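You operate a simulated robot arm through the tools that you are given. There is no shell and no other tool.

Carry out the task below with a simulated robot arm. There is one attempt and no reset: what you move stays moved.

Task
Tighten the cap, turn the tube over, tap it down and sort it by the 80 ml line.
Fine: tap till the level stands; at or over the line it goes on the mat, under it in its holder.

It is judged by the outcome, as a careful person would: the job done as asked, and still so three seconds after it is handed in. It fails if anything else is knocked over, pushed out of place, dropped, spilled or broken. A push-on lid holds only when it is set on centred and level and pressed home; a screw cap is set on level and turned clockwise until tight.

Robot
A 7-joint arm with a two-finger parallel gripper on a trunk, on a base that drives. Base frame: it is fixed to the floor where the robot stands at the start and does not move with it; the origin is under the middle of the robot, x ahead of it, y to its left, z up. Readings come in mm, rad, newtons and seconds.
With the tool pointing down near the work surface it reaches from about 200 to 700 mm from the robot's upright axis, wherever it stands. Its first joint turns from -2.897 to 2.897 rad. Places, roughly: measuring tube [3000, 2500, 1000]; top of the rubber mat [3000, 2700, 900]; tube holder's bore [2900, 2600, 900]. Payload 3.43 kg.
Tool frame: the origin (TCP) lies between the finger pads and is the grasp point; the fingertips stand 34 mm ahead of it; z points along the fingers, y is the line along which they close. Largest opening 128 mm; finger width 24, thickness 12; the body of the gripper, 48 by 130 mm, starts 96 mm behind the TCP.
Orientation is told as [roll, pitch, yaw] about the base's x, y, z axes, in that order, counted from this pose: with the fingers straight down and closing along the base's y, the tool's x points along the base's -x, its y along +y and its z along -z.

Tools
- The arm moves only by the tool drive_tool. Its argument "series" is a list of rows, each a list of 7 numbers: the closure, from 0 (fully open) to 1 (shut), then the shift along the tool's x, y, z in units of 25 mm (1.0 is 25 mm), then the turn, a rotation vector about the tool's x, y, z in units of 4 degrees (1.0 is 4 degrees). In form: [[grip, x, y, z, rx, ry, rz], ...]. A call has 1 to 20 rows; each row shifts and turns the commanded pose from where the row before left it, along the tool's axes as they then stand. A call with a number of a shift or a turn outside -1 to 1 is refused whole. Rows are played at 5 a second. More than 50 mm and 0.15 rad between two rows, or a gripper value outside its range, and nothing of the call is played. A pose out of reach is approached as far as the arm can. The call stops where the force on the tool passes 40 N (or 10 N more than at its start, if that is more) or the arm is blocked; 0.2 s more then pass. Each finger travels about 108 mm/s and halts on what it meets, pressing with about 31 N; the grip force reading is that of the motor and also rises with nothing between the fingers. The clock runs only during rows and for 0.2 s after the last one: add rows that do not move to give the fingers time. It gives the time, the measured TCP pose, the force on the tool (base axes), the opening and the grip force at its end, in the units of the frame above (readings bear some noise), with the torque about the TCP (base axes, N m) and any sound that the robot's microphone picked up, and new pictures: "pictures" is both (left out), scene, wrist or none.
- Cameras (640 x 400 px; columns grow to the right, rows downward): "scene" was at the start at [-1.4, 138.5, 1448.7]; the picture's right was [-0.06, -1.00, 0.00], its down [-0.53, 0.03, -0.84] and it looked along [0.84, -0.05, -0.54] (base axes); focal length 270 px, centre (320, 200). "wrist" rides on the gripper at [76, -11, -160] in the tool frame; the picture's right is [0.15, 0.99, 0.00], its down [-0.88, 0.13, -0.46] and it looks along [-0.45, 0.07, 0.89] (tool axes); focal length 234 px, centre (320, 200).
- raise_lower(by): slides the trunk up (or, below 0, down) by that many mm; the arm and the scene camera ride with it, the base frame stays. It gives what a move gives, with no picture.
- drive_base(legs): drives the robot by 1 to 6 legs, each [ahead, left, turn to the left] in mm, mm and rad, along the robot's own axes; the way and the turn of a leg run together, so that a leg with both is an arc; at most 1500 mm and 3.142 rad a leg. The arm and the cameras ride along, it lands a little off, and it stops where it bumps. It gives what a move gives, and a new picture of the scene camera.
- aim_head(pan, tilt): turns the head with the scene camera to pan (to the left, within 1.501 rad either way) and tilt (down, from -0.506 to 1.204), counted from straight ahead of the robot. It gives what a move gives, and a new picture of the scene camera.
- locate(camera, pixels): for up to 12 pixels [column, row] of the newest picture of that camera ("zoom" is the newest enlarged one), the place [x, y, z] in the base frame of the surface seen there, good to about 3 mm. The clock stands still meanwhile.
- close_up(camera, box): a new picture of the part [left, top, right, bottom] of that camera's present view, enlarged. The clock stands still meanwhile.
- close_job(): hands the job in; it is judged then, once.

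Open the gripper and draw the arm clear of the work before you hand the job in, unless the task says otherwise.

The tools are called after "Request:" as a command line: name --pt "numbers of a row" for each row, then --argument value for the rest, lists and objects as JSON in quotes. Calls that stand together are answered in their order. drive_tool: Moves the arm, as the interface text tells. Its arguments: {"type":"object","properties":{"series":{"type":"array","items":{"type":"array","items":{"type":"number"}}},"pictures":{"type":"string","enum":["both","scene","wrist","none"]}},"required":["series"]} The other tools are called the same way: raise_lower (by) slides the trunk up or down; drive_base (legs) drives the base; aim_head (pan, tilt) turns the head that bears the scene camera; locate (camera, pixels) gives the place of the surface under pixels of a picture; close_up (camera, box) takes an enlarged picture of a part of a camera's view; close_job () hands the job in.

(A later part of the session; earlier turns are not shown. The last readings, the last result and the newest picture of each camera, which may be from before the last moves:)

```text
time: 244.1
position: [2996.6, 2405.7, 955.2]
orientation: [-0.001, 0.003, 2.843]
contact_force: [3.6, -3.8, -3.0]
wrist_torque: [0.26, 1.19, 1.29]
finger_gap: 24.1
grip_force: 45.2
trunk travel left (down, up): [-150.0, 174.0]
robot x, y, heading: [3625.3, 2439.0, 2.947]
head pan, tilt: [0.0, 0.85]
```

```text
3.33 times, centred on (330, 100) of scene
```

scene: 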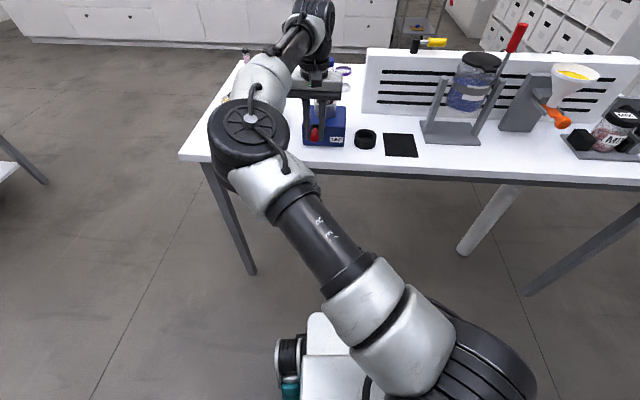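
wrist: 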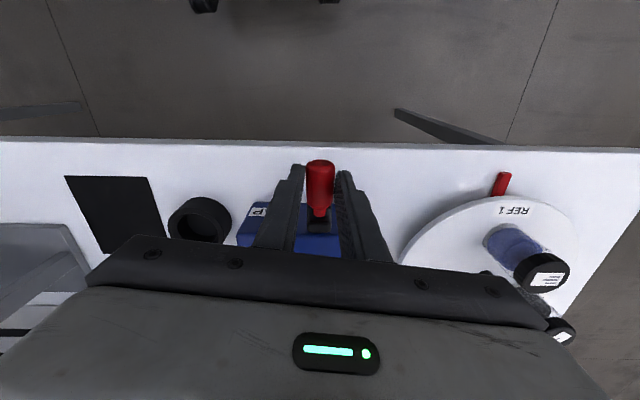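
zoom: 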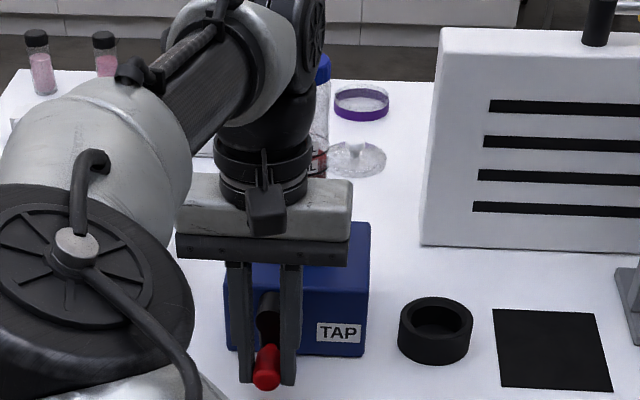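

The handle is at the bottom with small forces. I continue up the right side.

Request:
drive_tool --pt "1.0 0 -0.316 -0.052 0 0 0" --pt "1.0 0 -0.28 -0.152 0 0 0" --pt "1.0 0 -0.224 -0.232 0 0 0" --pt "1.0 0 -0.14 -0.288 0 0 0" --pt "1.0 0 -0.044 -0.316 0 0 0" --pt "1.0 0 0 0 0 0 0" --pictures "none"

Request:
close_up --camera "scene" --box '[280, 40, 380, 160]'

```text
time: 245.5
position: [3002.1, 2429.4, 980.4]
orientation: [-0.002, 0.004, 2.843]
contact_force: [4.7, 1.5, -2.4]
wrist_torque: [0.08, 0.08, 1.04]
finger_gap: 24.2
grip_force: 45.3
trunk travel left (down, up): [-150.0, 174.0]
robot x, y, heading: [3623.0, 2439.9, 2.95]
head pan, tilt: [0.0, 0.85]
```

```text
3.33 times, centred on (330, 100) of scene
```

zoom: 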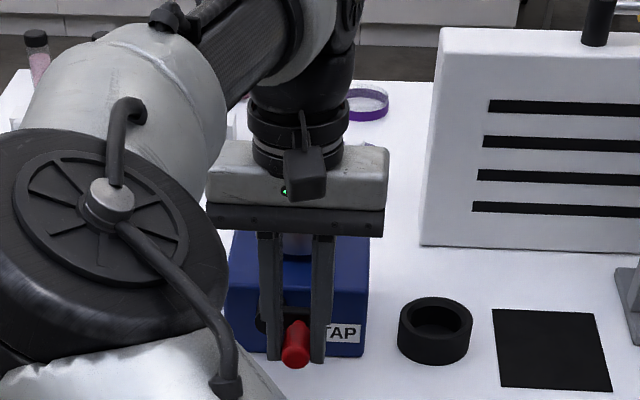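

Forces remain small with the handle at the right. I complete the turn back to the top.

Request:
drive_tool --pt "1.0 0 0.052 -0.316 0 0 0" --pt "1.0 0 0.156 -0.284 0 0 0" --pt "1.0 0 0.228 -0.224 0 0 0" --pt "1.0 0 0.288 -0.14 0 0 0" --pt "1.0 0 0.3 -0.044 0 0 0" --pt "1.0 0 0 0 0 0 0" --pictures "none"

Request:
close_up --camera "scene" --box '[280, 20, 380, 150]'

```text
time: 246.9
position: [2996.6, 2405.5, 1005.9]
orientation: [0.0, 0.0, 2.842]
contact_force: [-3.4, 1.5, 13.1]
wrist_torque: [-0.24, -0.99, 0.89]
finger_gap: 23.9
grip_force: 45.1
trunk travel left (down, up): [-150.0, 174.0]
robot x, y, heading: [3625.7, 2441.1, 2.945]
head pan, tilt: [0.0, 0.85]
```

```text
3.08 times, centred on (330, 85) of scene
```

zoom: 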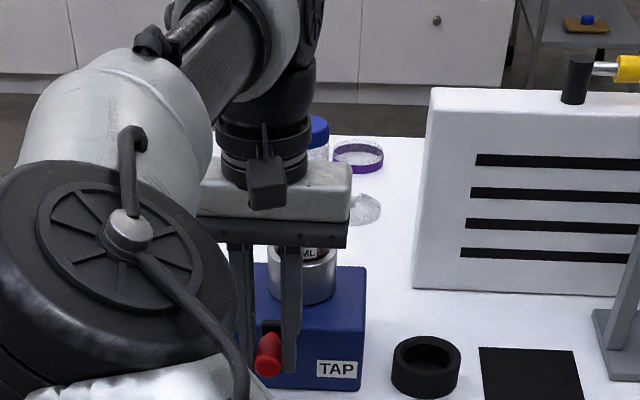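

One full turn is done with only mild forces. I go to the left position again, where the tube can be seen, and check the level.

Request:
drive_tool --pt "1.0 0 0.316 0.01 0 0 0" --pt "1.0 0 0.286 0.146 0 0 0" --pt "1.0 0 0.226 0.226 0 0 0" --pt "1.0 0 0.146 0.286 0 0 0" --pt "1.0 0 0.05 0.316 0 0 0" --pt "1.0 0 0 0 0 0 0" --pictures "none"

Request:
close_up --camera "scene" --box '[290, 40, 370, 130]'

```text
time: 248.3
position: [2989.0, 2380.9, 979.8]
orientation: [-0.003, 0.003, 2.845]
contact_force: [5.0, -7.0, 0.1]
wrist_torque: [-0.1, 0.15, 1.16]
finger_gap: 23.7
grip_force: 44.6
trunk travel left (down, up): [-150.0, 174.0]
robot x, y, heading: [3623.7, 2443.5, 2.948]
head pan, tilt: [0.0, 0.85]
```

```text
4.44 times, centred on (330, 85) of scene
```

zoom: 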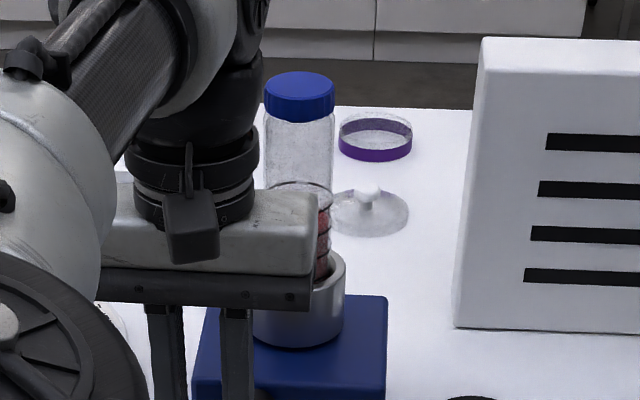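

The hand hides part of the tube here; two steps further down shows more. I go there and look.

Request:
drive_tool --pt "1.0 0 -0.05 0.316 0 0 0" --pt "1.0 0 -0.146 0.286 0 0 0" --pt "1.0 0 0 0 0 0 0" --pictures "none"

Request:
close_up --camera "scene" --box '[305, 45, 355, 105]'

```text
time: 249.1
position: [2989.8, 2385.2, 964.2]
orientation: [-0.004, 0.003, 2.842]
contact_force: [11.5, -12.6, -4.7]
wrist_torque: [-0.08, 0.48, 1.15]
finger_gap: 23.9
grip_force: 45.0
trunk travel left (down, up): [-150.0, 174.0]
robot x, y, heading: [3623.3, 2440.7, 2.944]
head pan, tilt: [0.0, 0.85]
```

```text
6.67 times, centred on (330, 75) of scene
```

zoom: 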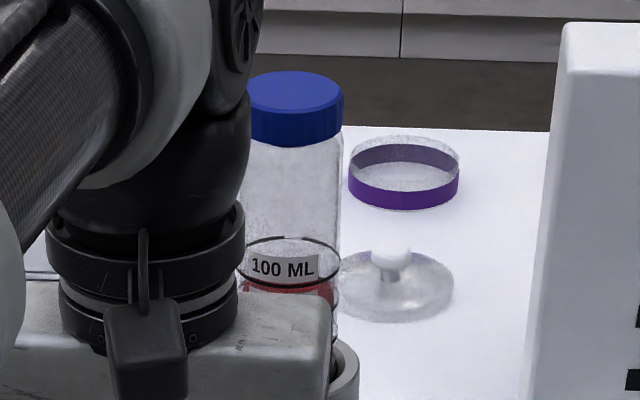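

The surface now sits about at the 100 ml ring (it was above), so tapping works. I do a full turn in one call.

Request:
drive_tool --pt "1.0 0 -0.226 0.226 0 0 0" --pt "1.0 0 -0.286 0.146 0 0 0" --pt "1.0 0 -0.316 0.05 0 0 0" --pt "1.0 0 -0.316 -0.05 0 0 0" --pt "1.0 0 -0.286 -0.146 0 0 0" --pt "1.0 0 -0.226 -0.226 0 0 0" --pt "1.0 0 -0.146 -0.286 0 0 0" --pt "1.0 0 -0.05 -0.316 0 0 0" --pt "1.0 0 0.05 -0.316 0 0 0" --pt "1.0 0 0.146 -0.286 0 0 0" --pt "1.0 0 0.226 -0.226 0 0 0" --pt "1.0 0 0.286 -0.146 0 0 0" --pt "1.0 0 0.316 -0.05 0 0 0" --pt "1.0 0 0.316 0.05 0 0 0" --pt "1.0 0 0.286 0.146 0 0 0" --pt "1.0 0 0.226 0.226 0 0 0" --pt "1.0 0 0.146 0.286 0 0 0" --pt "1.0 0 0.05 0.316 0 0 0" --pt "1.0 0 -0.05 0.316 0 0 0" --pt "1.0 0 -0.146 0.286 0 0 0" --pictures "none"

Request:
close_up --camera "scene" --box '[305, 45, 355, 105]'

```text
time: 253.3
position: [2990.8, 2384.8, 965.9]
orientation: [-0.001, 0.004, 2.843]
contact_force: [8.5, -3.3, 0.8]
wrist_torque: [0.17, 0.79, 1.1]
finger_gap: 23.8
grip_force: 45.0
trunk travel left (down, up): [-150.0, 174.0]
robot x, y, heading: [3627.7, 2439.8, 2.946]
head pan, tilt: [0.0, 0.85]
```

```text
6.67 times, centred on (330, 75) of scene
```

zoom: 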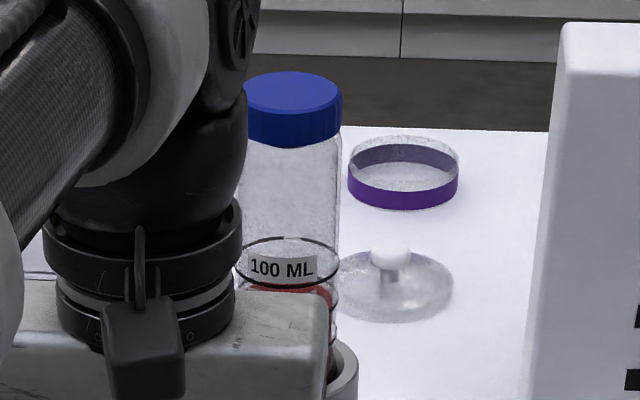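

The turn went smoothly. I repeat several full turns.

Request:
drive_tool --pt "1.0 0 -0.226 0.226 0 0 0" --pt "1.0 0 -0.286 0.146 0 0 0" --pt "1.0 0 -0.316 0.05 0 0 0" --pt "1.0 0 -0.316 -0.05 0 0 0" --pt "1.0 0 -0.286 -0.146 0 0 0" --pt "1.0 0 -0.226 -0.226 0 0 0" --pt "1.0 0 -0.146 -0.286 0 0 0" --pt "1.0 0 -0.05 -0.316 0 0 0" --pt "1.0 0 0.05 -0.316 0 0 0" --pt "1.0 0 0.146 -0.286 0 0 0" --pt "1.0 0 0.226 -0.226 0 0 0" --pt "1.0 0 0.286 -0.146 0 0 0" --pt "1.0 0 0.316 -0.05 0 0 0" --pt "1.0 0 0.316 0.05 0 0 0" --pt "1.0 0 0.286 0.146 0 0 0" --pt "1.0 0 0.226 0.226 0 0 0" --pt "1.0 0 0.146 0.286 0 0 0" --pt "1.0 0 0.05 0.316 0 0 0" --pt "1.0 0 -0.05 0.316 0 0 0" --pt "1.0 0 -0.146 0.286 0 0 0" --pictures "none"

Request:
drive_tool --pt "1.0 0 -0.226 0.226 0 0 0" --pt "1.0 0 -0.286 0.146 0 0 0" --pt "1.0 0 -0.316 0.05 0 0 0" --pt "1.0 0 -0.316 -0.05 0 0 0" --pt "1.0 0 -0.286 -0.146 0 0 0" --pt "1.0 0 -0.226 -0.226 0 0 0" --pt "1.0 0 -0.146 -0.286 0 0 0" --pt "1.0 0 -0.05 -0.316 0 0 0" --pt "1.0 0 0.05 -0.316 0 0 0" --pt "1.0 0 0.146 -0.286 0 0 0" --pt "1.0 0 0.226 -0.226 0 0 0" --pt "1.0 0 0.286 -0.146 0 0 0" --pt "1.0 0 0.316 -0.05 0 0 0" --pt "1.0 0 0.316 0.05 0 0 0" --pt "1.0 0 0.286 0.146 0 0 0" --pt "1.0 0 0.226 0.226 0 0 0" --pt "1.0 0 0.146 0.286 0 0 0" --pt "1.0 0 0.05 0.316 0 0 0" --pt "1.0 0 -0.05 0.316 0 0 0" --pt "1.0 0 -0.146 0.286 0 0 0" --pictures "none"

Request:
drive_tool --pt "1.0 0 -0.226 0.226 0 0 0" --pt "1.0 0 -0.286 0.146 0 0 0" --pt "1.0 0 -0.316 0.05 0 0 0" --pt "1.0 0 -0.316 -0.05 0 0 0" --pt "1.0 0 -0.286 -0.146 0 0 0" --pt "1.0 0 -0.226 -0.226 0 0 0" --pt "1.0 0 -0.146 -0.286 0 0 0" --pt "1.0 0 -0.05 -0.316 0 0 0" --pt "1.0 0 0.05 -0.316 0 0 0" --pt "1.0 0 0.146 -0.286 0 0 0" --pt "1.0 0 0.226 -0.226 0 0 0" --pt "1.0 0 0.286 -0.146 0 0 0" --pt "1.0 0 0.316 -0.05 0 0 0" --pt "1.0 0 0.316 0.05 0 0 0" --pt "1.0 0 0.286 0.146 0 0 0" --pt "1.0 0 0.226 0.226 0 0 0" --pt "1.0 0 0.146 0.286 0 0 0" --pt "1.0 0 0.05 0.316 0 0 0" --pt "1.0 0 -0.05 0.316 0 0 0" --pt "1.0 0 -0.146 0.286 0 0 0" --pictures "none"

Request:
close_up --camera "scene" --box '[305, 45, 355, 105]'

```text
time: 257.5
position: [2989.3, 2384.5, 965.4]
orientation: [-0.004, 0.004, 2.843]
contact_force: [-6.6, -3.7, -0.9]
wrist_torque: [-0.14, -0.16, 1.32]
finger_gap: 24.0
grip_force: 44.8
trunk travel left (down, up): [-150.0, 174.0]
robot x, y, heading: [3624.8, 2443.8, 2.948]
head pan, tilt: [0.0, 0.85]
```

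```text
time: 261.7
position: [2989.8, 2384.9, 965.9]
orientation: [-0.003, 0.002, 2.843]
contact_force: [8.1, -10.2, -2.9]
wrist_torque: [0.09, 0.95, 1.23]
finger_gap: 24.0
grip_force: 44.8
trunk travel left (down, up): [-150.0, 174.0]
robot x, y, heading: [3623.7, 2439.7, 2.949]
head pan, tilt: [0.0, 0.85]
```

```text
time: 265.9
position: [2990.0, 2384.6, 966.2]
orientation: [-0.003, 0.002, 2.843]
contact_force: [6.0, -4.1, 0.2]
wrist_torque: [-0.01, 0.13, 1.24]
finger_gap: 23.9
grip_force: 45.1
trunk travel left (down, up): [-150.0, 174.0]
robot x, y, heading: [3622.5, 2443.3, 2.946]
head pan, tilt: [0.0, 0.85]
```

```text
6.67 times, centred on (330, 75) of scene
```

zoom: 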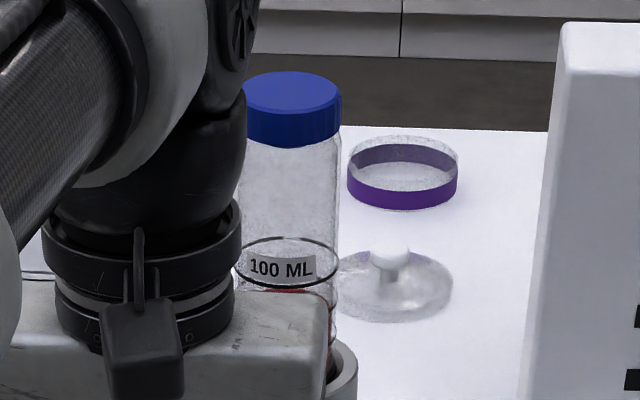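

The level keeps sinking. I make four more turns.

Request:
drive_tool --pt "1.0 0 -0.226 0.226 0 0 0" --pt "1.0 0 -0.286 0.146 0 0 0" --pt "1.0 0 -0.316 0.05 0 0 0" --pt "1.0 0 -0.316 -0.05 0 0 0" --pt "1.0 0 -0.286 -0.146 0 0 0" --pt "1.0 0 -0.226 -0.226 0 0 0" --pt "1.0 0 -0.146 -0.286 0 0 0" --pt "1.0 0 -0.05 -0.316 0 0 0" --pt "1.0 0 0.05 -0.316 0 0 0" --pt "1.0 0 0.146 -0.286 0 0 0" --pt "1.0 0 0.226 -0.226 0 0 0" --pt "1.0 0 0.286 -0.146 0 0 0" --pt "1.0 0 0.316 -0.05 0 0 0" --pt "1.0 0 0.316 0.05 0 0 0" --pt "1.0 0 0.286 0.146 0 0 0" --pt "1.0 0 0.226 0.226 0 0 0" --pt "1.0 0 0.146 0.286 0 0 0" --pt "1.0 0 0.05 0.316 0 0 0" --pt "1.0 0 -0.05 0.316 0 0 0" --pt "1.0 0 -0.146 0.286 0 0 0" --pictures "none"

Request:
drive_tool --pt "1.0 0 -0.226 0.226 0 0 0" --pt "1.0 0 -0.286 0.146 0 0 0" --pt "1.0 0 -0.316 0.05 0 0 0" --pt "1.0 0 -0.316 -0.05 0 0 0" --pt "1.0 0 -0.286 -0.146 0 0 0" --pt "1.0 0 -0.226 -0.226 0 0 0" --pt "1.0 0 -0.146 -0.286 0 0 0" --pt "1.0 0 -0.05 -0.316 0 0 0" --pt "1.0 0 0.05 -0.316 0 0 0" --pt "1.0 0 0.146 -0.286 0 0 0" --pt "1.0 0 0.226 -0.226 0 0 0" --pt "1.0 0 0.286 -0.146 0 0 0" --pt "1.0 0 0.316 -0.05 0 0 0" --pt "1.0 0 0.316 0.05 0 0 0" --pt "1.0 0 0.286 0.146 0 0 0" --pt "1.0 0 0.226 0.226 0 0 0" --pt "1.0 0 0.146 0.286 0 0 0" --pt "1.0 0 0.05 0.316 0 0 0" --pt "1.0 0 -0.05 0.316 0 0 0" --pt "1.0 0 -0.146 0.286 0 0 0" --pictures "none"

Request:
drive_tool --pt "1.0 0 -0.226 0.226 0 0 0" --pt "1.0 0 -0.286 0.146 0 0 0" --pt "1.0 0 -0.316 0.05 0 0 0" --pt "1.0 0 -0.316 -0.05 0 0 0" --pt "1.0 0 -0.286 -0.146 0 0 0" --pt "1.0 0 -0.226 -0.226 0 0 0" --pt "1.0 0 -0.146 -0.286 0 0 0" --pt "1.0 0 -0.05 -0.316 0 0 0" --pt "1.0 0 0.05 -0.316 0 0 0" --pt "1.0 0 0.146 -0.286 0 0 0" --pt "1.0 0 0.226 -0.226 0 0 0" --pt "1.0 0 0.286 -0.146 0 0 0" --pt "1.0 0 0.316 -0.05 0 0 0" --pt "1.0 0 0.316 0.05 0 0 0" --pt "1.0 0 0.286 0.146 0 0 0" --pt "1.0 0 0.226 0.226 0 0 0" --pt "1.0 0 0.146 0.286 0 0 0" --pt "1.0 0 0.05 0.316 0 0 0" --pt "1.0 0 -0.05 0.316 0 0 0" --pt "1.0 0 -0.146 0.286 0 0 0" --pictures "none"

Request:
drive_tool --pt "1.0 0 -0.226 0.226 0 0 0" --pt "1.0 0 -0.286 0.146 0 0 0" --pt "1.0 0 -0.316 0.05 0 0 0" --pt "1.0 0 -0.316 -0.05 0 0 0" --pt "1.0 0 -0.286 -0.146 0 0 0" --pt "1.0 0 -0.226 -0.226 0 0 0" --pt "1.0 0 -0.146 -0.286 0 0 0" --pt "1.0 0 -0.05 -0.316 0 0 0" --pt "1.0 0 0.05 -0.316 0 0 0" --pt "1.0 0 0.146 -0.286 0 0 0" --pt "1.0 0 0.226 -0.226 0 0 0" --pt "1.0 0 0.286 -0.146 0 0 0" --pt "1.0 0 0.316 -0.05 0 0 0" --pt "1.0 0 0.316 0.05 0 0 0" --pt "1.0 0 0.286 0.146 0 0 0" --pt "1.0 0 0.226 0.226 0 0 0" --pt "1.0 0 0.146 0.286 0 0 0" --pt "1.0 0 0.05 0.316 0 0 0" --pt "1.0 0 -0.05 0.316 0 0 0" --pt "1.0 0 -0.146 0.286 0 0 0" --pictures "none"

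Request:
close_up --camera "scene" --box '[305, 45, 355, 105]'

```text
time: 270.1
position: [2990.6, 2385.5, 966.8]
orientation: [-0.003, 0.003, 2.845]
contact_force: [-4.1, -4.0, -0.5]
wrist_torque: [-0.18, -0.21, 1.09]
finger_gap: 23.9
grip_force: 44.8
trunk travel left (down, up): [-150.0, 174.0]
robot x, y, heading: [3627.4, 2443.2, 2.948]
head pan, tilt: [0.0, 0.85]
```

```text
time: 274.3
position: [2991.2, 2385.7, 964.8]
orientation: [-0.003, 0.006, 2.842]
contact_force: [-4.2, -4.7, -1.7]
wrist_torque: [-0.32, -0.66, 1.13]
finger_gap: 24.1
grip_force: 44.8
trunk travel left (down, up): [-150.0, 174.0]
robot x, y, heading: [3627.8, 2443.6, 2.948]
head pan, tilt: [0.0, 0.85]
```

```text
time: 278.5
position: [2989.6, 2385.6, 966.3]
orientation: [-0.003, 0.001, 2.845]
contact_force: [2.2, -8.3, -3.1]
wrist_torque: [-0.11, 0.26, 1.1]
finger_gap: 24.0
grip_force: 44.8
trunk travel left (down, up): [-150.0, 174.0]
robot x, y, heading: [3625.3, 2439.4, 2.95]
head pan, tilt: [0.0, 0.85]
```

```text
time: 282.7
position: [2989.2, 2384.5, 965.4]
orientation: [0.001, 0.004, 2.845]
contact_force: [17.9, -3.2, 2.5]
wrist_torque: [-0.27, -1.23, 1.2]
finger_gap: 23.9
grip_force: 44.7
trunk travel left (down, up): [-150.0, 174.0]
robot x, y, heading: [3625.6, 2442.5, 2.948]
head pan, tilt: [0.0, 0.85]
```

```text
6.67 times, centred on (330, 75) of scene
```

zoom: 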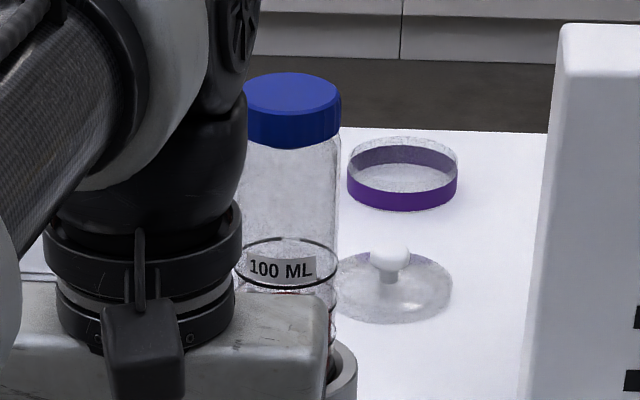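

The surface has sunk behind the hand's edge. I do four more turns, then will step away to read the level.

Request:
drive_tool --pt "1.0 0 -0.226 0.226 0 0 0" --pt "1.0 0 -0.286 0.146 0 0 0" --pt "1.0 0 -0.316 0.05 0 0 0" --pt "1.0 0 -0.316 -0.05 0 0 0" --pt "1.0 0 -0.286 -0.146 0 0 0" --pt "1.0 0 -0.226 -0.226 0 0 0" --pt "1.0 0 -0.146 -0.286 0 0 0" --pt "1.0 0 -0.05 -0.316 0 0 0" --pt "1.0 0 0.05 -0.316 0 0 0" --pt "1.0 0 0.146 -0.286 0 0 0" --pt "1.0 0 0.226 -0.226 0 0 0" --pt "1.0 0 0.286 -0.146 0 0 0" --pt "1.0 0 0.316 -0.05 0 0 0" --pt "1.0 0 0.316 0.05 0 0 0" --pt "1.0 0 0.286 0.146 0 0 0" --pt "1.0 0 0.226 0.226 0 0 0" --pt "1.0 0 0.146 0.286 0 0 0" --pt "1.0 0 0.05 0.316 0 0 0" --pt "1.0 0 -0.05 0.316 0 0 0" --pt "1.0 0 -0.146 0.286 0 0 0" --pictures "none"

Request:
drive_tool --pt "1.0 0 -0.226 0.226 0 0 0" --pt "1.0 0 -0.286 0.146 0 0 0" --pt "1.0 0 -0.316 0.05 0 0 0" --pt "1.0 0 -0.316 -0.05 0 0 0" --pt "1.0 0 -0.286 -0.146 0 0 0" --pt "1.0 0 -0.226 -0.226 0 0 0" --pt "1.0 0 -0.146 -0.286 0 0 0" --pt "1.0 0 -0.05 -0.316 0 0 0" --pt "1.0 0 0.05 -0.316 0 0 0" --pt "1.0 0 0.146 -0.286 0 0 0" --pt "1.0 0 0.226 -0.226 0 0 0" --pt "1.0 0 0.286 -0.146 0 0 0" --pt "1.0 0 0.316 -0.05 0 0 0" --pt "1.0 0 0.316 0.05 0 0 0" --pt "1.0 0 0.286 0.146 0 0 0" --pt "1.0 0 0.226 0.226 0 0 0" --pt "1.0 0 0.146 0.286 0 0 0" --pt "1.0 0 0.05 0.316 0 0 0" --pt "1.0 0 -0.05 0.316 0 0 0" --pt "1.0 0 -0.146 0.286 0 0 0" --pictures "none"

Request:
drive_tool --pt "1.0 0 -0.226 0.226 0 0 0" --pt "1.0 0 -0.286 0.146 0 0 0" --pt "1.0 0 -0.316 0.05 0 0 0" --pt "1.0 0 -0.316 -0.05 0 0 0" --pt "1.0 0 -0.286 -0.146 0 0 0" --pt "1.0 0 -0.226 -0.226 0 0 0" --pt "1.0 0 -0.146 -0.286 0 0 0" --pt "1.0 0 -0.05 -0.316 0 0 0" --pt "1.0 0 0.05 -0.316 0 0 0" --pt "1.0 0 0.146 -0.286 0 0 0" --pt "1.0 0 0.226 -0.226 0 0 0" --pt "1.0 0 0.286 -0.146 0 0 0" --pt "1.0 0 0.316 -0.05 0 0 0" --pt "1.0 0 0.316 0.05 0 0 0" --pt "1.0 0 0.286 0.146 0 0 0" --pt "1.0 0 0.226 0.226 0 0 0" --pt "1.0 0 0.146 0.286 0 0 0" --pt "1.0 0 0.05 0.316 0 0 0" --pt "1.0 0 -0.05 0.316 0 0 0" --pt "1.0 0 -0.146 0.286 0 0 0" --pictures "none"

Request:
drive_tool --pt "1.0 0 -0.226 0.226 0 0 0" --pt "1.0 0 -0.286 0.146 0 0 0" --pt "1.0 0 -0.316 0.05 0 0 0" --pt "1.0 0 -0.316 -0.05 0 0 0" --pt "1.0 0 -0.286 -0.146 0 0 0" --pt "1.0 0 -0.226 -0.226 0 0 0" --pt "1.0 0 -0.146 -0.286 0 0 0" --pt "1.0 0 -0.05 -0.316 0 0 0" --pt "1.0 0 0.05 -0.316 0 0 0" --pt "1.0 0 0.146 -0.286 0 0 0" --pt "1.0 0 0.226 -0.226 0 0 0" --pt "1.0 0 0.286 -0.146 0 0 0" --pt "1.0 0 0.316 -0.05 0 0 0" --pt "1.0 0 0 0 0 0 0" --pictures "none"

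```text
time: 286.9
position: [2990.0, 2385.4, 965.0]
orientation: [-0.005, 0.005, 2.845]
contact_force: [2.3, -12.1, -5.4]
wrist_torque: [0.0, 0.9, 1.12]
finger_gap: 24.0
grip_force: 45.2
trunk travel left (down, up): [-150.0, 174.0]
robot x, y, heading: [3625.2, 2443.2, 2.948]
head pan, tilt: [0.0, 0.85]
```

```text
time: 291.1
position: [2991.1, 2383.9, 966.3]
orientation: [-0.001, 0.003, 2.844]
contact_force: [9.2, -2.5, 2.2]
wrist_torque: [-0.28, -1.16, 1.25]
finger_gap: 23.9
grip_force: 44.8
trunk travel left (down, up): [-150.0, 174.0]
robot x, y, heading: [3625.2, 2443.0, 2.945]
head pan, tilt: [0.0, 0.85]
```

```text
time: 295.3
position: [2988.3, 2384.9, 965.1]
orientation: [-0.003, 0.003, 2.842]
contact_force: [4.0, 0.2, 4.2]
wrist_torque: [0.21, 0.6, 1.21]
finger_gap: 24.0
grip_force: 45.2
trunk travel left (down, up): [-150.0, 174.0]
robot x, y, heading: [3623.5, 2439.8, 2.948]
head pan, tilt: [0.0, 0.85]
```

```text
time: 298.3
position: [2995.7, 2403.2, 1006.4]
orientation: [0.0, 0.003, 2.845]
contact_force: [-1.1, -0.8, 9.1]
wrist_torque: [-0.36, -1.17, 0.9]
finger_gap: 24.0
grip_force: 45.0
trunk travel left (down, up): [-150.0, 174.0]
robot x, y, heading: [3621.6, 2445.4, 2.95]
head pan, tilt: [0.0, 0.85]
```

The handle is at the top again. I release it, rise, and move the hand to the right to see the tube clearly.

Request:
drive_tool --pt "0.7 0 0 0 0 0 0" --pt "0.65 0 0 0 0 0 0" --pt "0.65 0 0 -0.8 0 0 0" --pt "0.65 0 0 -1 0 0 0" --pt "0.65 0 0 -1 0 0 0" --pt "0.65 0 0 -1 0 0 0" --pt "0.65 0 0 -1 0 0 0" --pt "0.65 0 0 -1 0 0 0" --pt "0.65 0 -1 0 0 0 0" --pt "0.65 0 -1 0 0 0 0" --pt "0.65 0 -1 0 0 0 0" --pt "0.65 0 -1 0 0 0 0" --pt "0.65 0 -1 0 0 0 0" --pt "0.65 0 -1 0 0 0 0" --pt "0.65 0 -1 0 0 0 0" --pt "0.65 0 0 0 0 0 0" --pictures "scene"

Request:
close_up --camera "scene" --box '[300, 50, 350, 130]'

```text
time: 301.7
position: [3056.4, 2578.2, 1147.5]
orientation: [-0.002, 0.004, 2.843]
contact_force: [-0.1, -0.5, -0.9]
wrist_torque: [0.0, -0.05, 0.03]
finger_gap: 44.8
grip_force: 0.0
out of reach, approached as far as the arm can: row 7, 8
trunk travel left (down, up): [-150.0, 174.0]
robot x, y, heading: [3626.1, 2442.3, 2.951]
head pan, tilt: [0.0, 0.85]
```

scene: 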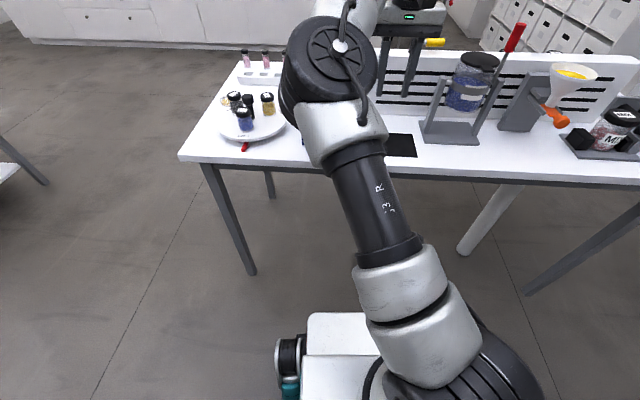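

```text
5.00 times, centred on (325, 90) of scene
```

zoom: 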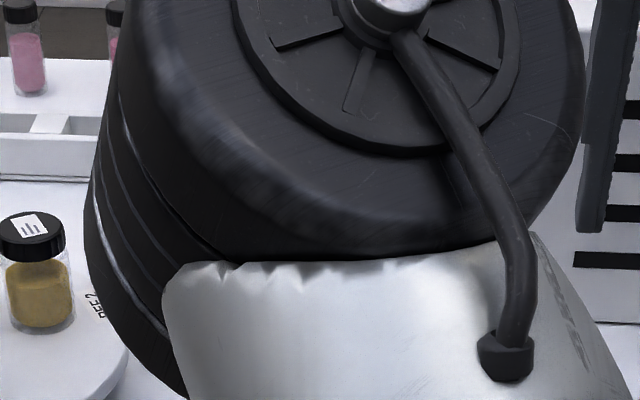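

The elbow still covers the tube. I swing the hand farther right and back toward the robot to clear the view.

Request:
drive_tool --pt "0.65 0.3 -1 -0.4 0 0 0" --pt "0.65 0.3 -1 -0.4 0 0 0" --pt "0.65 0.3 -1 0 0 0 0" --pt "0.65 0.3 -1 0 0 0 0" --pt "0.65 0.3 -1 0 0 0 0" --pt "0.65 0.3 -1 0 0 0 0" --pt "0.65 0 0 0 0 0 0" --pictures "scene"

Request:
close_up --camera "scene" --box '[300, 50, 350, 130]'

```text
time: 303.3
position: [3144.8, 2707.5, 1167.7]
orientation: [-0.001, 0.002, 2.844]
contact_force: [-0.3, 0.6, -0.1]
wrist_torque: [0.02, 0.01, -0.01]
finger_gap: 44.7
grip_force: 0.0
trunk travel left (down, up): [-150.0, 174.0]
robot x, y, heading: [3621.8, 2441.3, 2.948]
head pan, tilt: [0.0, 0.85]
```

scene: 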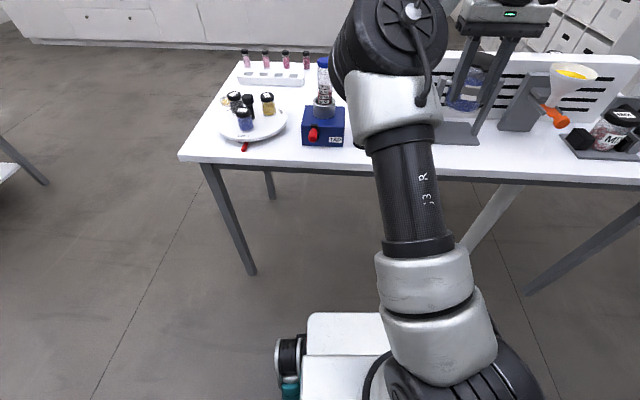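

```text
5.00 times, centred on (325, 90) of scene
```

zoom: 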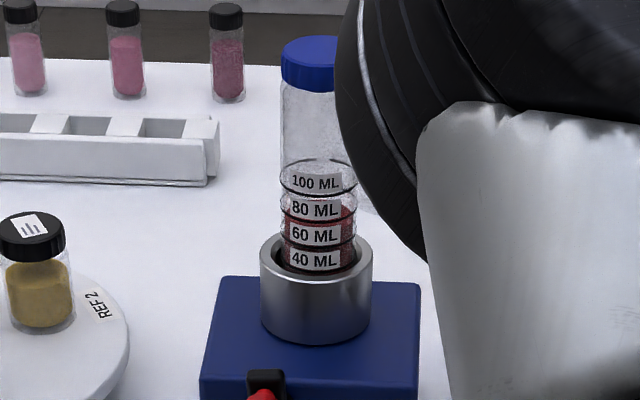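

Now the tube is visible. I zoom in on the level.

Request:
close_up --camera "scene" --box '[314, 76, 336, 104]'

```text
14.29 times, centred on (325, 90) of scene
```

zoom: 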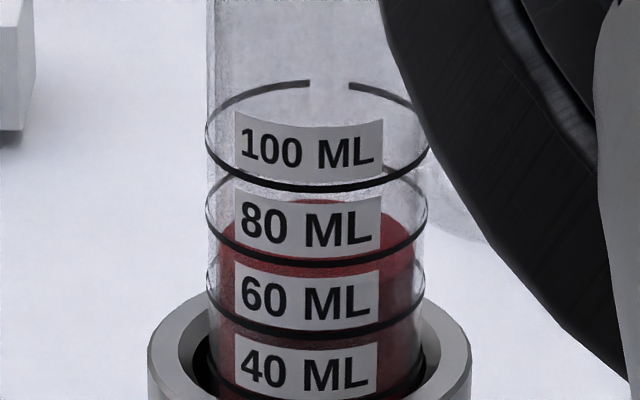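

The powder surface lies between the 80 and 60 rings, at about 72 ml. It must be tapped till it no longer sinks, so I return to the crank.

Request:
drive_tool --pt "0.65 -0.16 0.95 0 0 0 0" --pt "0.65 -0.16 0.95 0 0 0 0" --pt "0.65 -0.16 0.95 0 0 0 0" --pt "0.65 -0.16 0.95 0 0 0 0" --pt "0.65 -0.16 0.95 0 0 0 0" --pt "0.65 -0.16 0.95 0 0 0 0" --pt "0.65 -0.16 0.95 0 0 0 0" --pt "0.65 -0.16 0.95 0 0 0 0" --pt "0.65 -0.16 0.95 0.4 0 0 0" --pt "0.65 -0.16 0.95 0.4 0 0 0" --pt "0.65 -0.16 0.95 0.5 0 0 0" --pt "0.65 -0.16 0.95 0.5 0 0 0" --pt "0.65 -0.16 0.95 0.5 0 0 0" --pt "0.65 -0.08 0.95 0.5 0 0 0" --pt "0.65 0 0 0.5 0 0 0" --pt "0.65 0 0 0.5 0 0 0" --pt "0.65 0 0 0 0 0 0" --pictures "wrist"

Request:
close_up --camera "wrist" --box '[240, 110, 400, 230]'

```text
time: 306.9
position: [2996.4, 2404.5, 1072.1]
orientation: [-0.005, 0.001, 2.841]
contact_force: [0.7, -1.0, 0.6]
wrist_torque: [0.0, 0.0, 0.0]
finger_gap: 44.8
grip_force: 0.0
trunk travel left (down, up): [-150.0, 174.0]
robot x, y, heading: [3624.9, 2442.6, 2.944]
head pan, tilt: [0.0, 0.85]
```

wrist: 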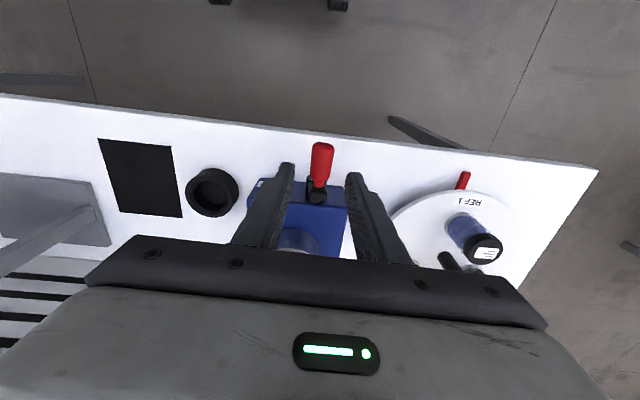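

```text
3.33 times, centred on (320, 170) of wrist
```

zoom: 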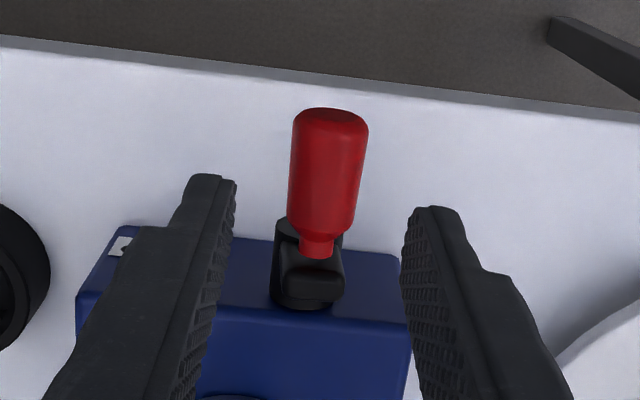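

The handle is still at the top and centred. I lower, grip it, and crank a full turn from the top.

Request:
drive_tool --pt "0.65 0 0 0.65 0 0 0" --pt "0.65 0 0 0.65 0 0 0" --pt "0.65 0 0 0.65 0 0 0" --pt "0.65 0 0 0.65 0 0 0" --pt "0.8 0 0 0 0 0 0" --pt "1.0 0 0 0 0 0 0" --pt "1.0 0 0 0 0 0 0" --pictures "none"

Request:
drive_tool --pt "1.0 0 0.316 0.03 0 0 0" --pt "1.0 0 0.286 0.146 0 0 0" --pt "1.0 0 0.226 0.226 0 0 0" --pt "1.0 0 0.146 0.286 0 0 0" --pt "1.0 0 0.05 0.316 0 0 0" --pt "1.0 0 -0.05 0.316 0 0 0" --pt "1.0 0 -0.146 0.286 0 0 0" --pt "1.0 0 -0.226 0.226 0 0 0" --pt "1.0 0 -0.286 0.146 0 0 0" --pt "1.0 0 -0.316 0.05 0 0 0" --pt "1.0 0 -0.316 -0.05 0 0 0" --pt "1.0 0 -0.286 -0.146 0 0 0" --pt "1.0 0 -0.226 -0.226 0 0 0" --pt "1.0 0 -0.146 -0.286 0 0 0" --pt "1.0 0 -0.05 -0.316 0 0 0" --pt "1.0 0 0.05 -0.316 0 0 0" --pt "1.0 0 0.146 -0.286 0 0 0" --pt "1.0 0 0.226 -0.226 0 0 0" --pt "1.0 0 0.286 -0.146 0 0 0" --pt "1.0 0 0.316 -0.05 0 0 0" --pictures "none"

```text
time: 308.5
position: [2995.3, 2405.0, 1006.6]
orientation: [-0.003, 0.004, 2.845]
contact_force: [0.7, -1.5, -3.8]
wrist_torque: [0.21, 0.78, 1.26]
finger_gap: 23.8
grip_force: 45.2
trunk travel left (down, up): [-150.0, 174.0]
robot x, y, heading: [3625.9, 2443.3, 2.945]
head pan, tilt: [0.0, 0.85]
```

```text
time: 312.7
position: [2994.5, 2405.8, 1006.4]
orientation: [0.0, 0.001, 2.841]
contact_force: [-11.7, 5.3, 8.4]
wrist_torque: [0.25, 0.66, 0.87]
finger_gap: 24.2
grip_force: 45.0
trunk travel left (down, up): [-150.0, 174.0]
robot x, y, heading: [3625.3, 2445.2, 2.948]
head pan, tilt: [0.0, 0.85]
```

That turn went fine. I do five more full turns.

Request:
drive_tool --pt "1.0 0 0.316 0.05 0 0 0" --pt "1.0 0 0.286 0.146 0 0 0" --pt "1.0 0 0.226 0.226 0 0 0" --pt "1.0 0 0.146 0.286 0 0 0" --pt "1.0 0 0.05 0.316 0 0 0" --pt "1.0 0 -0.05 0.316 0 0 0" --pt "1.0 0 -0.146 0.286 0 0 0" --pt "1.0 0 -0.226 0.226 0 0 0" --pt "1.0 0 -0.286 0.146 0 0 0" --pt "1.0 0 -0.316 0.05 0 0 0" --pt "1.0 0 -0.316 -0.05 0 0 0" --pt "1.0 0 -0.286 -0.146 0 0 0" --pt "1.0 0 -0.226 -0.226 0 0 0" --pt "1.0 0 -0.146 -0.286 0 0 0" --pt "1.0 0 -0.05 -0.316 0 0 0" --pt "1.0 0 0.05 -0.316 0 0 0" --pt "1.0 0 0.146 -0.286 0 0 0" --pt "1.0 0 0.226 -0.226 0 0 0" --pt "1.0 0 0.286 -0.146 0 0 0" --pt "1.0 0 0.316 -0.05 0 0 0" --pictures "none"

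Request:
drive_tool --pt "1.0 0 0.316 0.05 0 0 0" --pt "1.0 0 0.286 0.146 0 0 0" --pt "1.0 0 0.226 0.226 0 0 0" --pt "1.0 0 0.146 0.286 0 0 0" --pt "1.0 0 0.05 0.316 0 0 0" --pt "1.0 0 -0.05 0.316 0 0 0" --pt "1.0 0 -0.146 0.286 0 0 0" --pt "1.0 0 -0.226 0.226 0 0 0" --pt "1.0 0 -0.286 0.146 0 0 0" --pt "1.0 0 -0.316 0.05 0 0 0" --pt "1.0 0 -0.316 -0.05 0 0 0" --pt "1.0 0 -0.286 -0.146 0 0 0" --pt "1.0 0 -0.226 -0.226 0 0 0" --pt "1.0 0 -0.146 -0.286 0 0 0" --pt "1.0 0 -0.05 -0.316 0 0 0" --pt "1.0 0 0.05 -0.316 0 0 0" --pt "1.0 0 0.146 -0.286 0 0 0" --pt "1.0 0 0.226 -0.226 0 0 0" --pt "1.0 0 0.286 -0.146 0 0 0" --pt "1.0 0 0.316 -0.05 0 0 0" --pictures "none"

Request:
drive_tool --pt "1.0 0 0.316 0.05 0 0 0" --pt "1.0 0 0.286 0.146 0 0 0" --pt "1.0 0 0.226 0.226 0 0 0" --pt "1.0 0 0.146 0.286 0 0 0" --pt "1.0 0 0.05 0.316 0 0 0" --pt "1.0 0 -0.05 0.316 0 0 0" --pt "1.0 0 -0.146 0.286 0 0 0" --pt "1.0 0 -0.226 0.226 0 0 0" --pt "1.0 0 -0.286 0.146 0 0 0" --pt "1.0 0 -0.316 0.05 0 0 0" --pt "1.0 0 -0.316 -0.05 0 0 0" --pt "1.0 0 -0.286 -0.146 0 0 0" --pt "1.0 0 -0.226 -0.226 0 0 0" --pt "1.0 0 -0.146 -0.286 0 0 0" --pt "1.0 0 -0.05 -0.316 0 0 0" --pt "1.0 0 0.05 -0.316 0 0 0" --pt "1.0 0 0.146 -0.286 0 0 0" --pt "1.0 0 0.226 -0.226 0 0 0" --pt "1.0 0 0.286 -0.146 0 0 0" --pt "1.0 0 0.316 -0.05 0 0 0" --pictures "none"

Request:
drive_tool --pt "1.0 0 0.316 0.05 0 0 0" --pt "1.0 0 0.286 0.146 0 0 0" --pt "1.0 0 0.226 0.226 0 0 0" --pt "1.0 0 0.146 0.286 0 0 0" --pt "1.0 0 0.05 0.316 0 0 0" --pt "1.0 0 -0.05 0.316 0 0 0" --pt "1.0 0 -0.146 0.286 0 0 0" --pt "1.0 0 -0.226 0.226 0 0 0" --pt "1.0 0 -0.286 0.146 0 0 0" --pt "1.0 0 -0.316 0.05 0 0 0" --pt "1.0 0 -0.316 -0.05 0 0 0" --pt "1.0 0 -0.286 -0.146 0 0 0" --pt "1.0 0 -0.226 -0.226 0 0 0" --pt "1.0 0 -0.146 -0.286 0 0 0" --pt "1.0 0 -0.05 -0.316 0 0 0" --pt "1.0 0 0.05 -0.316 0 0 0" --pt "1.0 0 0.146 -0.286 0 0 0" --pt "1.0 0 0.226 -0.226 0 0 0" --pt "1.0 0 0.286 -0.146 0 0 0" --pt "1.0 0 0.316 -0.05 0 0 0" --pictures "none"

Request:
drive_tool --pt "1.0 0 0.316 0.05 0 0 0" --pt "1.0 0 0.286 0.146 0 0 0" --pt "1.0 0 0.226 0.226 0 0 0" --pt "1.0 0 0.146 0.286 0 0 0" --pt "1.0 0 0.05 0.316 0 0 0" --pt "1.0 0 -0.05 0.316 0 0 0" --pt "1.0 0 -0.146 0.286 0 0 0" --pt "1.0 0 -0.226 0.226 0 0 0" --pt "1.0 0 -0.286 0.146 0 0 0" --pt "1.0 0 -0.316 0.05 0 0 0" --pt "1.0 0 -0.316 -0.05 0 0 0" --pt "1.0 0 -0.286 -0.146 0 0 0" --pt "1.0 0 -0.226 -0.226 0 0 0" --pt "1.0 0 -0.146 -0.286 0 0 0" --pt "1.0 0 -0.05 -0.316 0 0 0" --pt "1.0 0 0.05 -0.316 0 0 0" --pt "1.0 0 0.146 -0.286 0 0 0" --pt "1.0 0 0.226 -0.226 0 0 0" --pt "1.0 0 0.286 -0.146 0 0 0" --pt "1.0 0 0.316 -0.05 0 0 0" --pictures "none"

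```text
time: 316.9
position: [2995.0, 2405.2, 1007.3]
orientation: [-0.001, 0.001, 2.844]
contact_force: [-11.4, 5.2, 3.5]
wrist_torque: [0.18, 0.55, 0.9]
finger_gap: 24.1
grip_force: 45.3
trunk travel left (down, up): [-150.0, 174.0]
robot x, y, heading: [3622.5, 2439.2, 2.945]
head pan, tilt: [0.0, 0.85]
```

```text
time: 321.1
position: [2996.0, 2407.0, 1006.7]
orientation: [-0.001, 0.001, 2.843]
contact_force: [-11.1, 6.0, 4.0]
wrist_torque: [0.14, 0.19, 0.94]
finger_gap: 24.3
grip_force: 45.3
trunk travel left (down, up): [-150.0, 174.0]
robot x, y, heading: [3626.7, 2443.4, 2.944]
head pan, tilt: [0.0, 0.85]
```

```text
time: 325.3
position: [2995.7, 2407.0, 1006.4]
orientation: [-0.002, 0.005, 2.841]
contact_force: [-3.1, 3.5, 6.6]
wrist_torque: [-0.22, -1.06, 0.95]
finger_gap: 24.0
grip_force: 45.2
trunk travel left (down, up): [-150.0, 174.0]
robot x, y, heading: [3624.4, 2443.5, 2.949]
head pan, tilt: [0.0, 0.85]
```

```text
time: 329.5
position: [2996.9, 2405.3, 1007.3]
orientation: [-0.003, 0.005, 2.842]
contact_force: [0.0, 1.5, -9.3]
wrist_torque: [0.33, 0.99, 1.04]
finger_gap: 23.9
grip_force: 45.0
trunk travel left (down, up): [-150.0, 174.0]
robot x, y, heading: [3624.9, 2440.4, 2.949]
head pan, tilt: [0.0, 0.85]
```

```text
time: 333.7
position: [2995.5, 2405.5, 1007.5]
orientation: [-0.002, 0.004, 2.845]
contact_force: [3.5, 0.9, -0.7]
wrist_torque: [0.16, 0.46, 0.97]
finger_gap: 24.0
grip_force: 44.5
trunk travel left (down, up): [-150.0, 174.0]
robot x, y, heading: [3625.2, 2441.5, 2.946]
head pan, tilt: [0.0, 0.85]
```

Another six turns are done. I let go, rise and swing right to read the level again.

Request:
drive_tool --pt "0.7 0 0 0 0 0 0" --pt "0.65 0 0 0 0 0 0" --pt "0.65 0 0 -0.8 0 0 0" --pt "0.65 0 0 -1 0 0 0" --pt "0.65 0 0 -1 0 0 0" --pt "0.65 0 0 -1 0 0 0" --pt "0.65 0 0 -1 0 0 0" --pt "0.65 0.16 -0.95 -0.8 0 0 0" --pt "0.65 0.16 -0.95 -0.4 0 0 0" --pt "0.65 0.16 -0.95 -0.4 0 0 0" --pt "0.65 0.16 -0.95 0 0 0 0" --pt "0.65 0.16 -0.95 0 0 0 0" --pt "0.65 0.16 -0.95 0 0 0 0" --pt "0.65 0.16 -0.95 0 0 0 0" --pt "0.65 0.16 -0.95 0 0 0 0" --pt "0.65 0.16 -0.95 0 0 0 0" --pt "0.65 0.16 -0.95 0 0 0 0" --pt "0.65 0.16 -0.95 0 0 0 0" --pt "0.65 0.16 -0.95 0 0 0 0" --pt "0.65 0.24 -0.95 0 0 0 0" --pictures "scene"

Request:
close_up --camera "scene" --box '[314, 76, 336, 104]'

```text
time: 337.9
position: [3143.1, 2689.3, 1167.1]
orientation: [-0.001, 0.001, 2.843]
contact_force: [-0.4, 0.1, -0.2]
wrist_torque: [-0.01, -0.02, -0.03]
finger_gap: 44.9
grip_force: 0.0
out of reach, approached as far as the arm can: row 7
trunk travel left (down, up): [-150.0, 174.0]
robot x, y, heading: [3625.0, 2444.2, 2.947]
head pan, tilt: [0.0, 0.85]
```

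scene: 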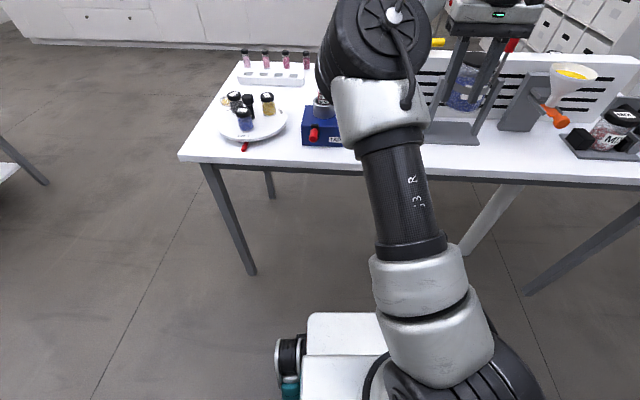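

```text
14.29 times, centred on (325, 90) of scene
```

zoom: 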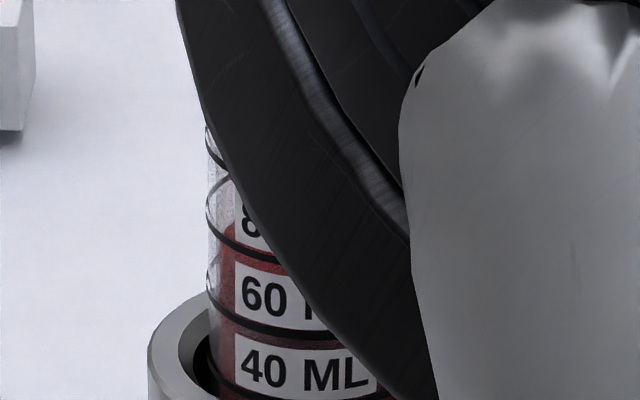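

The elbow just covers the tube. I move 40 mm farther right and back for a clear view.

Request:
drive_tool --pt "0.65 0.4 -0.8 0 0 0 0" --pt "0.65 0.4 -0.8 0 0 0 0" --pt "0.65 0 0 0 0 0 0" --pictures "scene"

Request:
close_up --camera "scene" --box '[314, 76, 336, 104]'

```text
time: 338.7
position: [3174.4, 2720.9, 1167.2]
orientation: [-0.003, 0.001, 2.843]
contact_force: [-0.5, 0.0, 0.6]
wrist_torque: [0.0, -0.04, 0.04]
finger_gap: 45.0
grip_force: 0.1
trunk travel left (down, up): [-150.0, 174.0]
robot x, y, heading: [3624.7, 2442.1, 2.947]
head pan, tilt: [0.0, 0.85]
```

scene: 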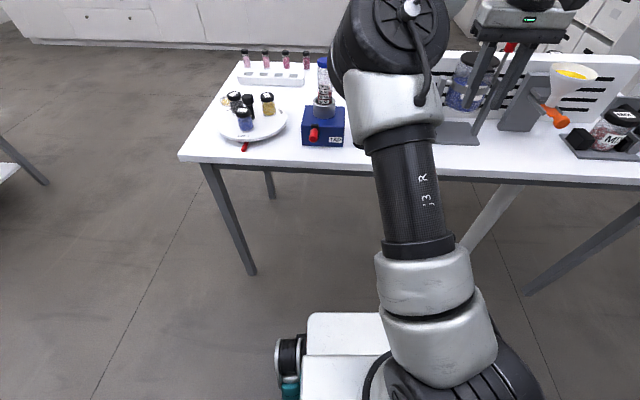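

```text
14.29 times, centred on (325, 90) of scene
```

zoom: 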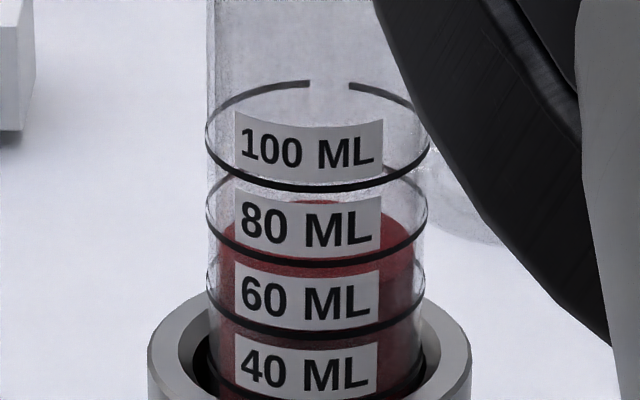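

The picture is unchanged from six turns before (surface back edge at row 200, left edge at row 240), so the level stands at about 71 ml, clearly under the 80 line: it goes back into its holder. I raise the trunk and bring the hand over before driving closer for a top grip.

Request:
raise_lower --by 90

Request:
drive_tool --pt "0.5 0 0.8 0 0 0 0" --pt "0.4 0 0.8 0 0 0 0" --pt "0.4 0 0.8 0 0 0 0" --pt "0.4 0 0.8 0 0 0 0" --pt "0.4 0 0.8 0 0 0 0" --pt "0.4 0 0.8 0 0 0 0" --pt "0.4 0 0 0 0 0 -0.7" --pt "0.4 0 0 0 0 0 -0.8" --pt "0.4 0 0 0 0 0 0" --pictures "none"

Request:
drive_base --legs '[[110, 0, 0]]'

```text
time: 339.9
position: [3173.2, 2721.0, 1256.6]
orientation: [-0.002, 0.003, 2.844]
contact_force: [-0.6, -0.2, 0.7]
wrist_torque: [0.02, -0.01, -0.03]
finger_gap: 44.7
grip_force: 0.0
trunk travel left (down, up): [-240.0, 84.0]
robot x, y, heading: [3625.4, 2439.9, 2.952]
head pan, tilt: [0.0, 0.85]
```

```text
time: 341.9
position: [3139.3, 2604.9, 1255.3]
orientation: [-0.003, 0.004, 2.948]
contact_force: [-0.7, 0.1, -0.1]
wrist_torque: [-0.02, -0.03, -0.01]
finger_gap: 76.6
grip_force: 0.1
trunk travel left (down, up): [-240.0, 84.0]
robot x, y, heading: [3623.9, 2440.5, 2.947]
head pan, tilt: [0.0, 0.85]
```

```text
time: 343.1
position: [3029.0, 2627.5, 1254.7]
orientation: [-0.001, 0.004, 2.95]
contact_force: [0.1, -0.4, 0.9]
wrist_torque: [0.02, 0.01, -0.03]
finger_gap: 76.8
grip_force: 0.0
trunk travel left (down, up): [-240.0, 84.0]
robot x, y, heading: [3514.8, 2463.6, 2.95]
head pan, tilt: [0.0, 0.85]
```

scene: 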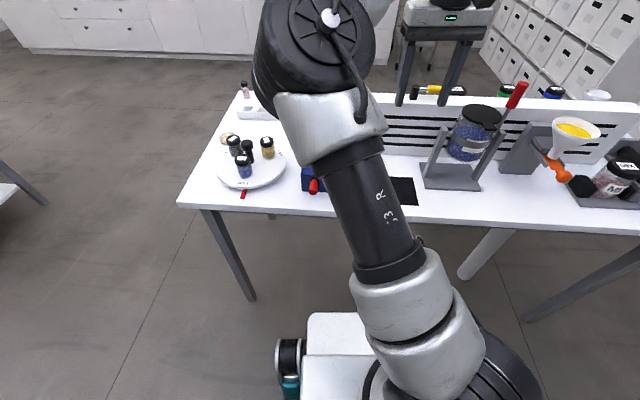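

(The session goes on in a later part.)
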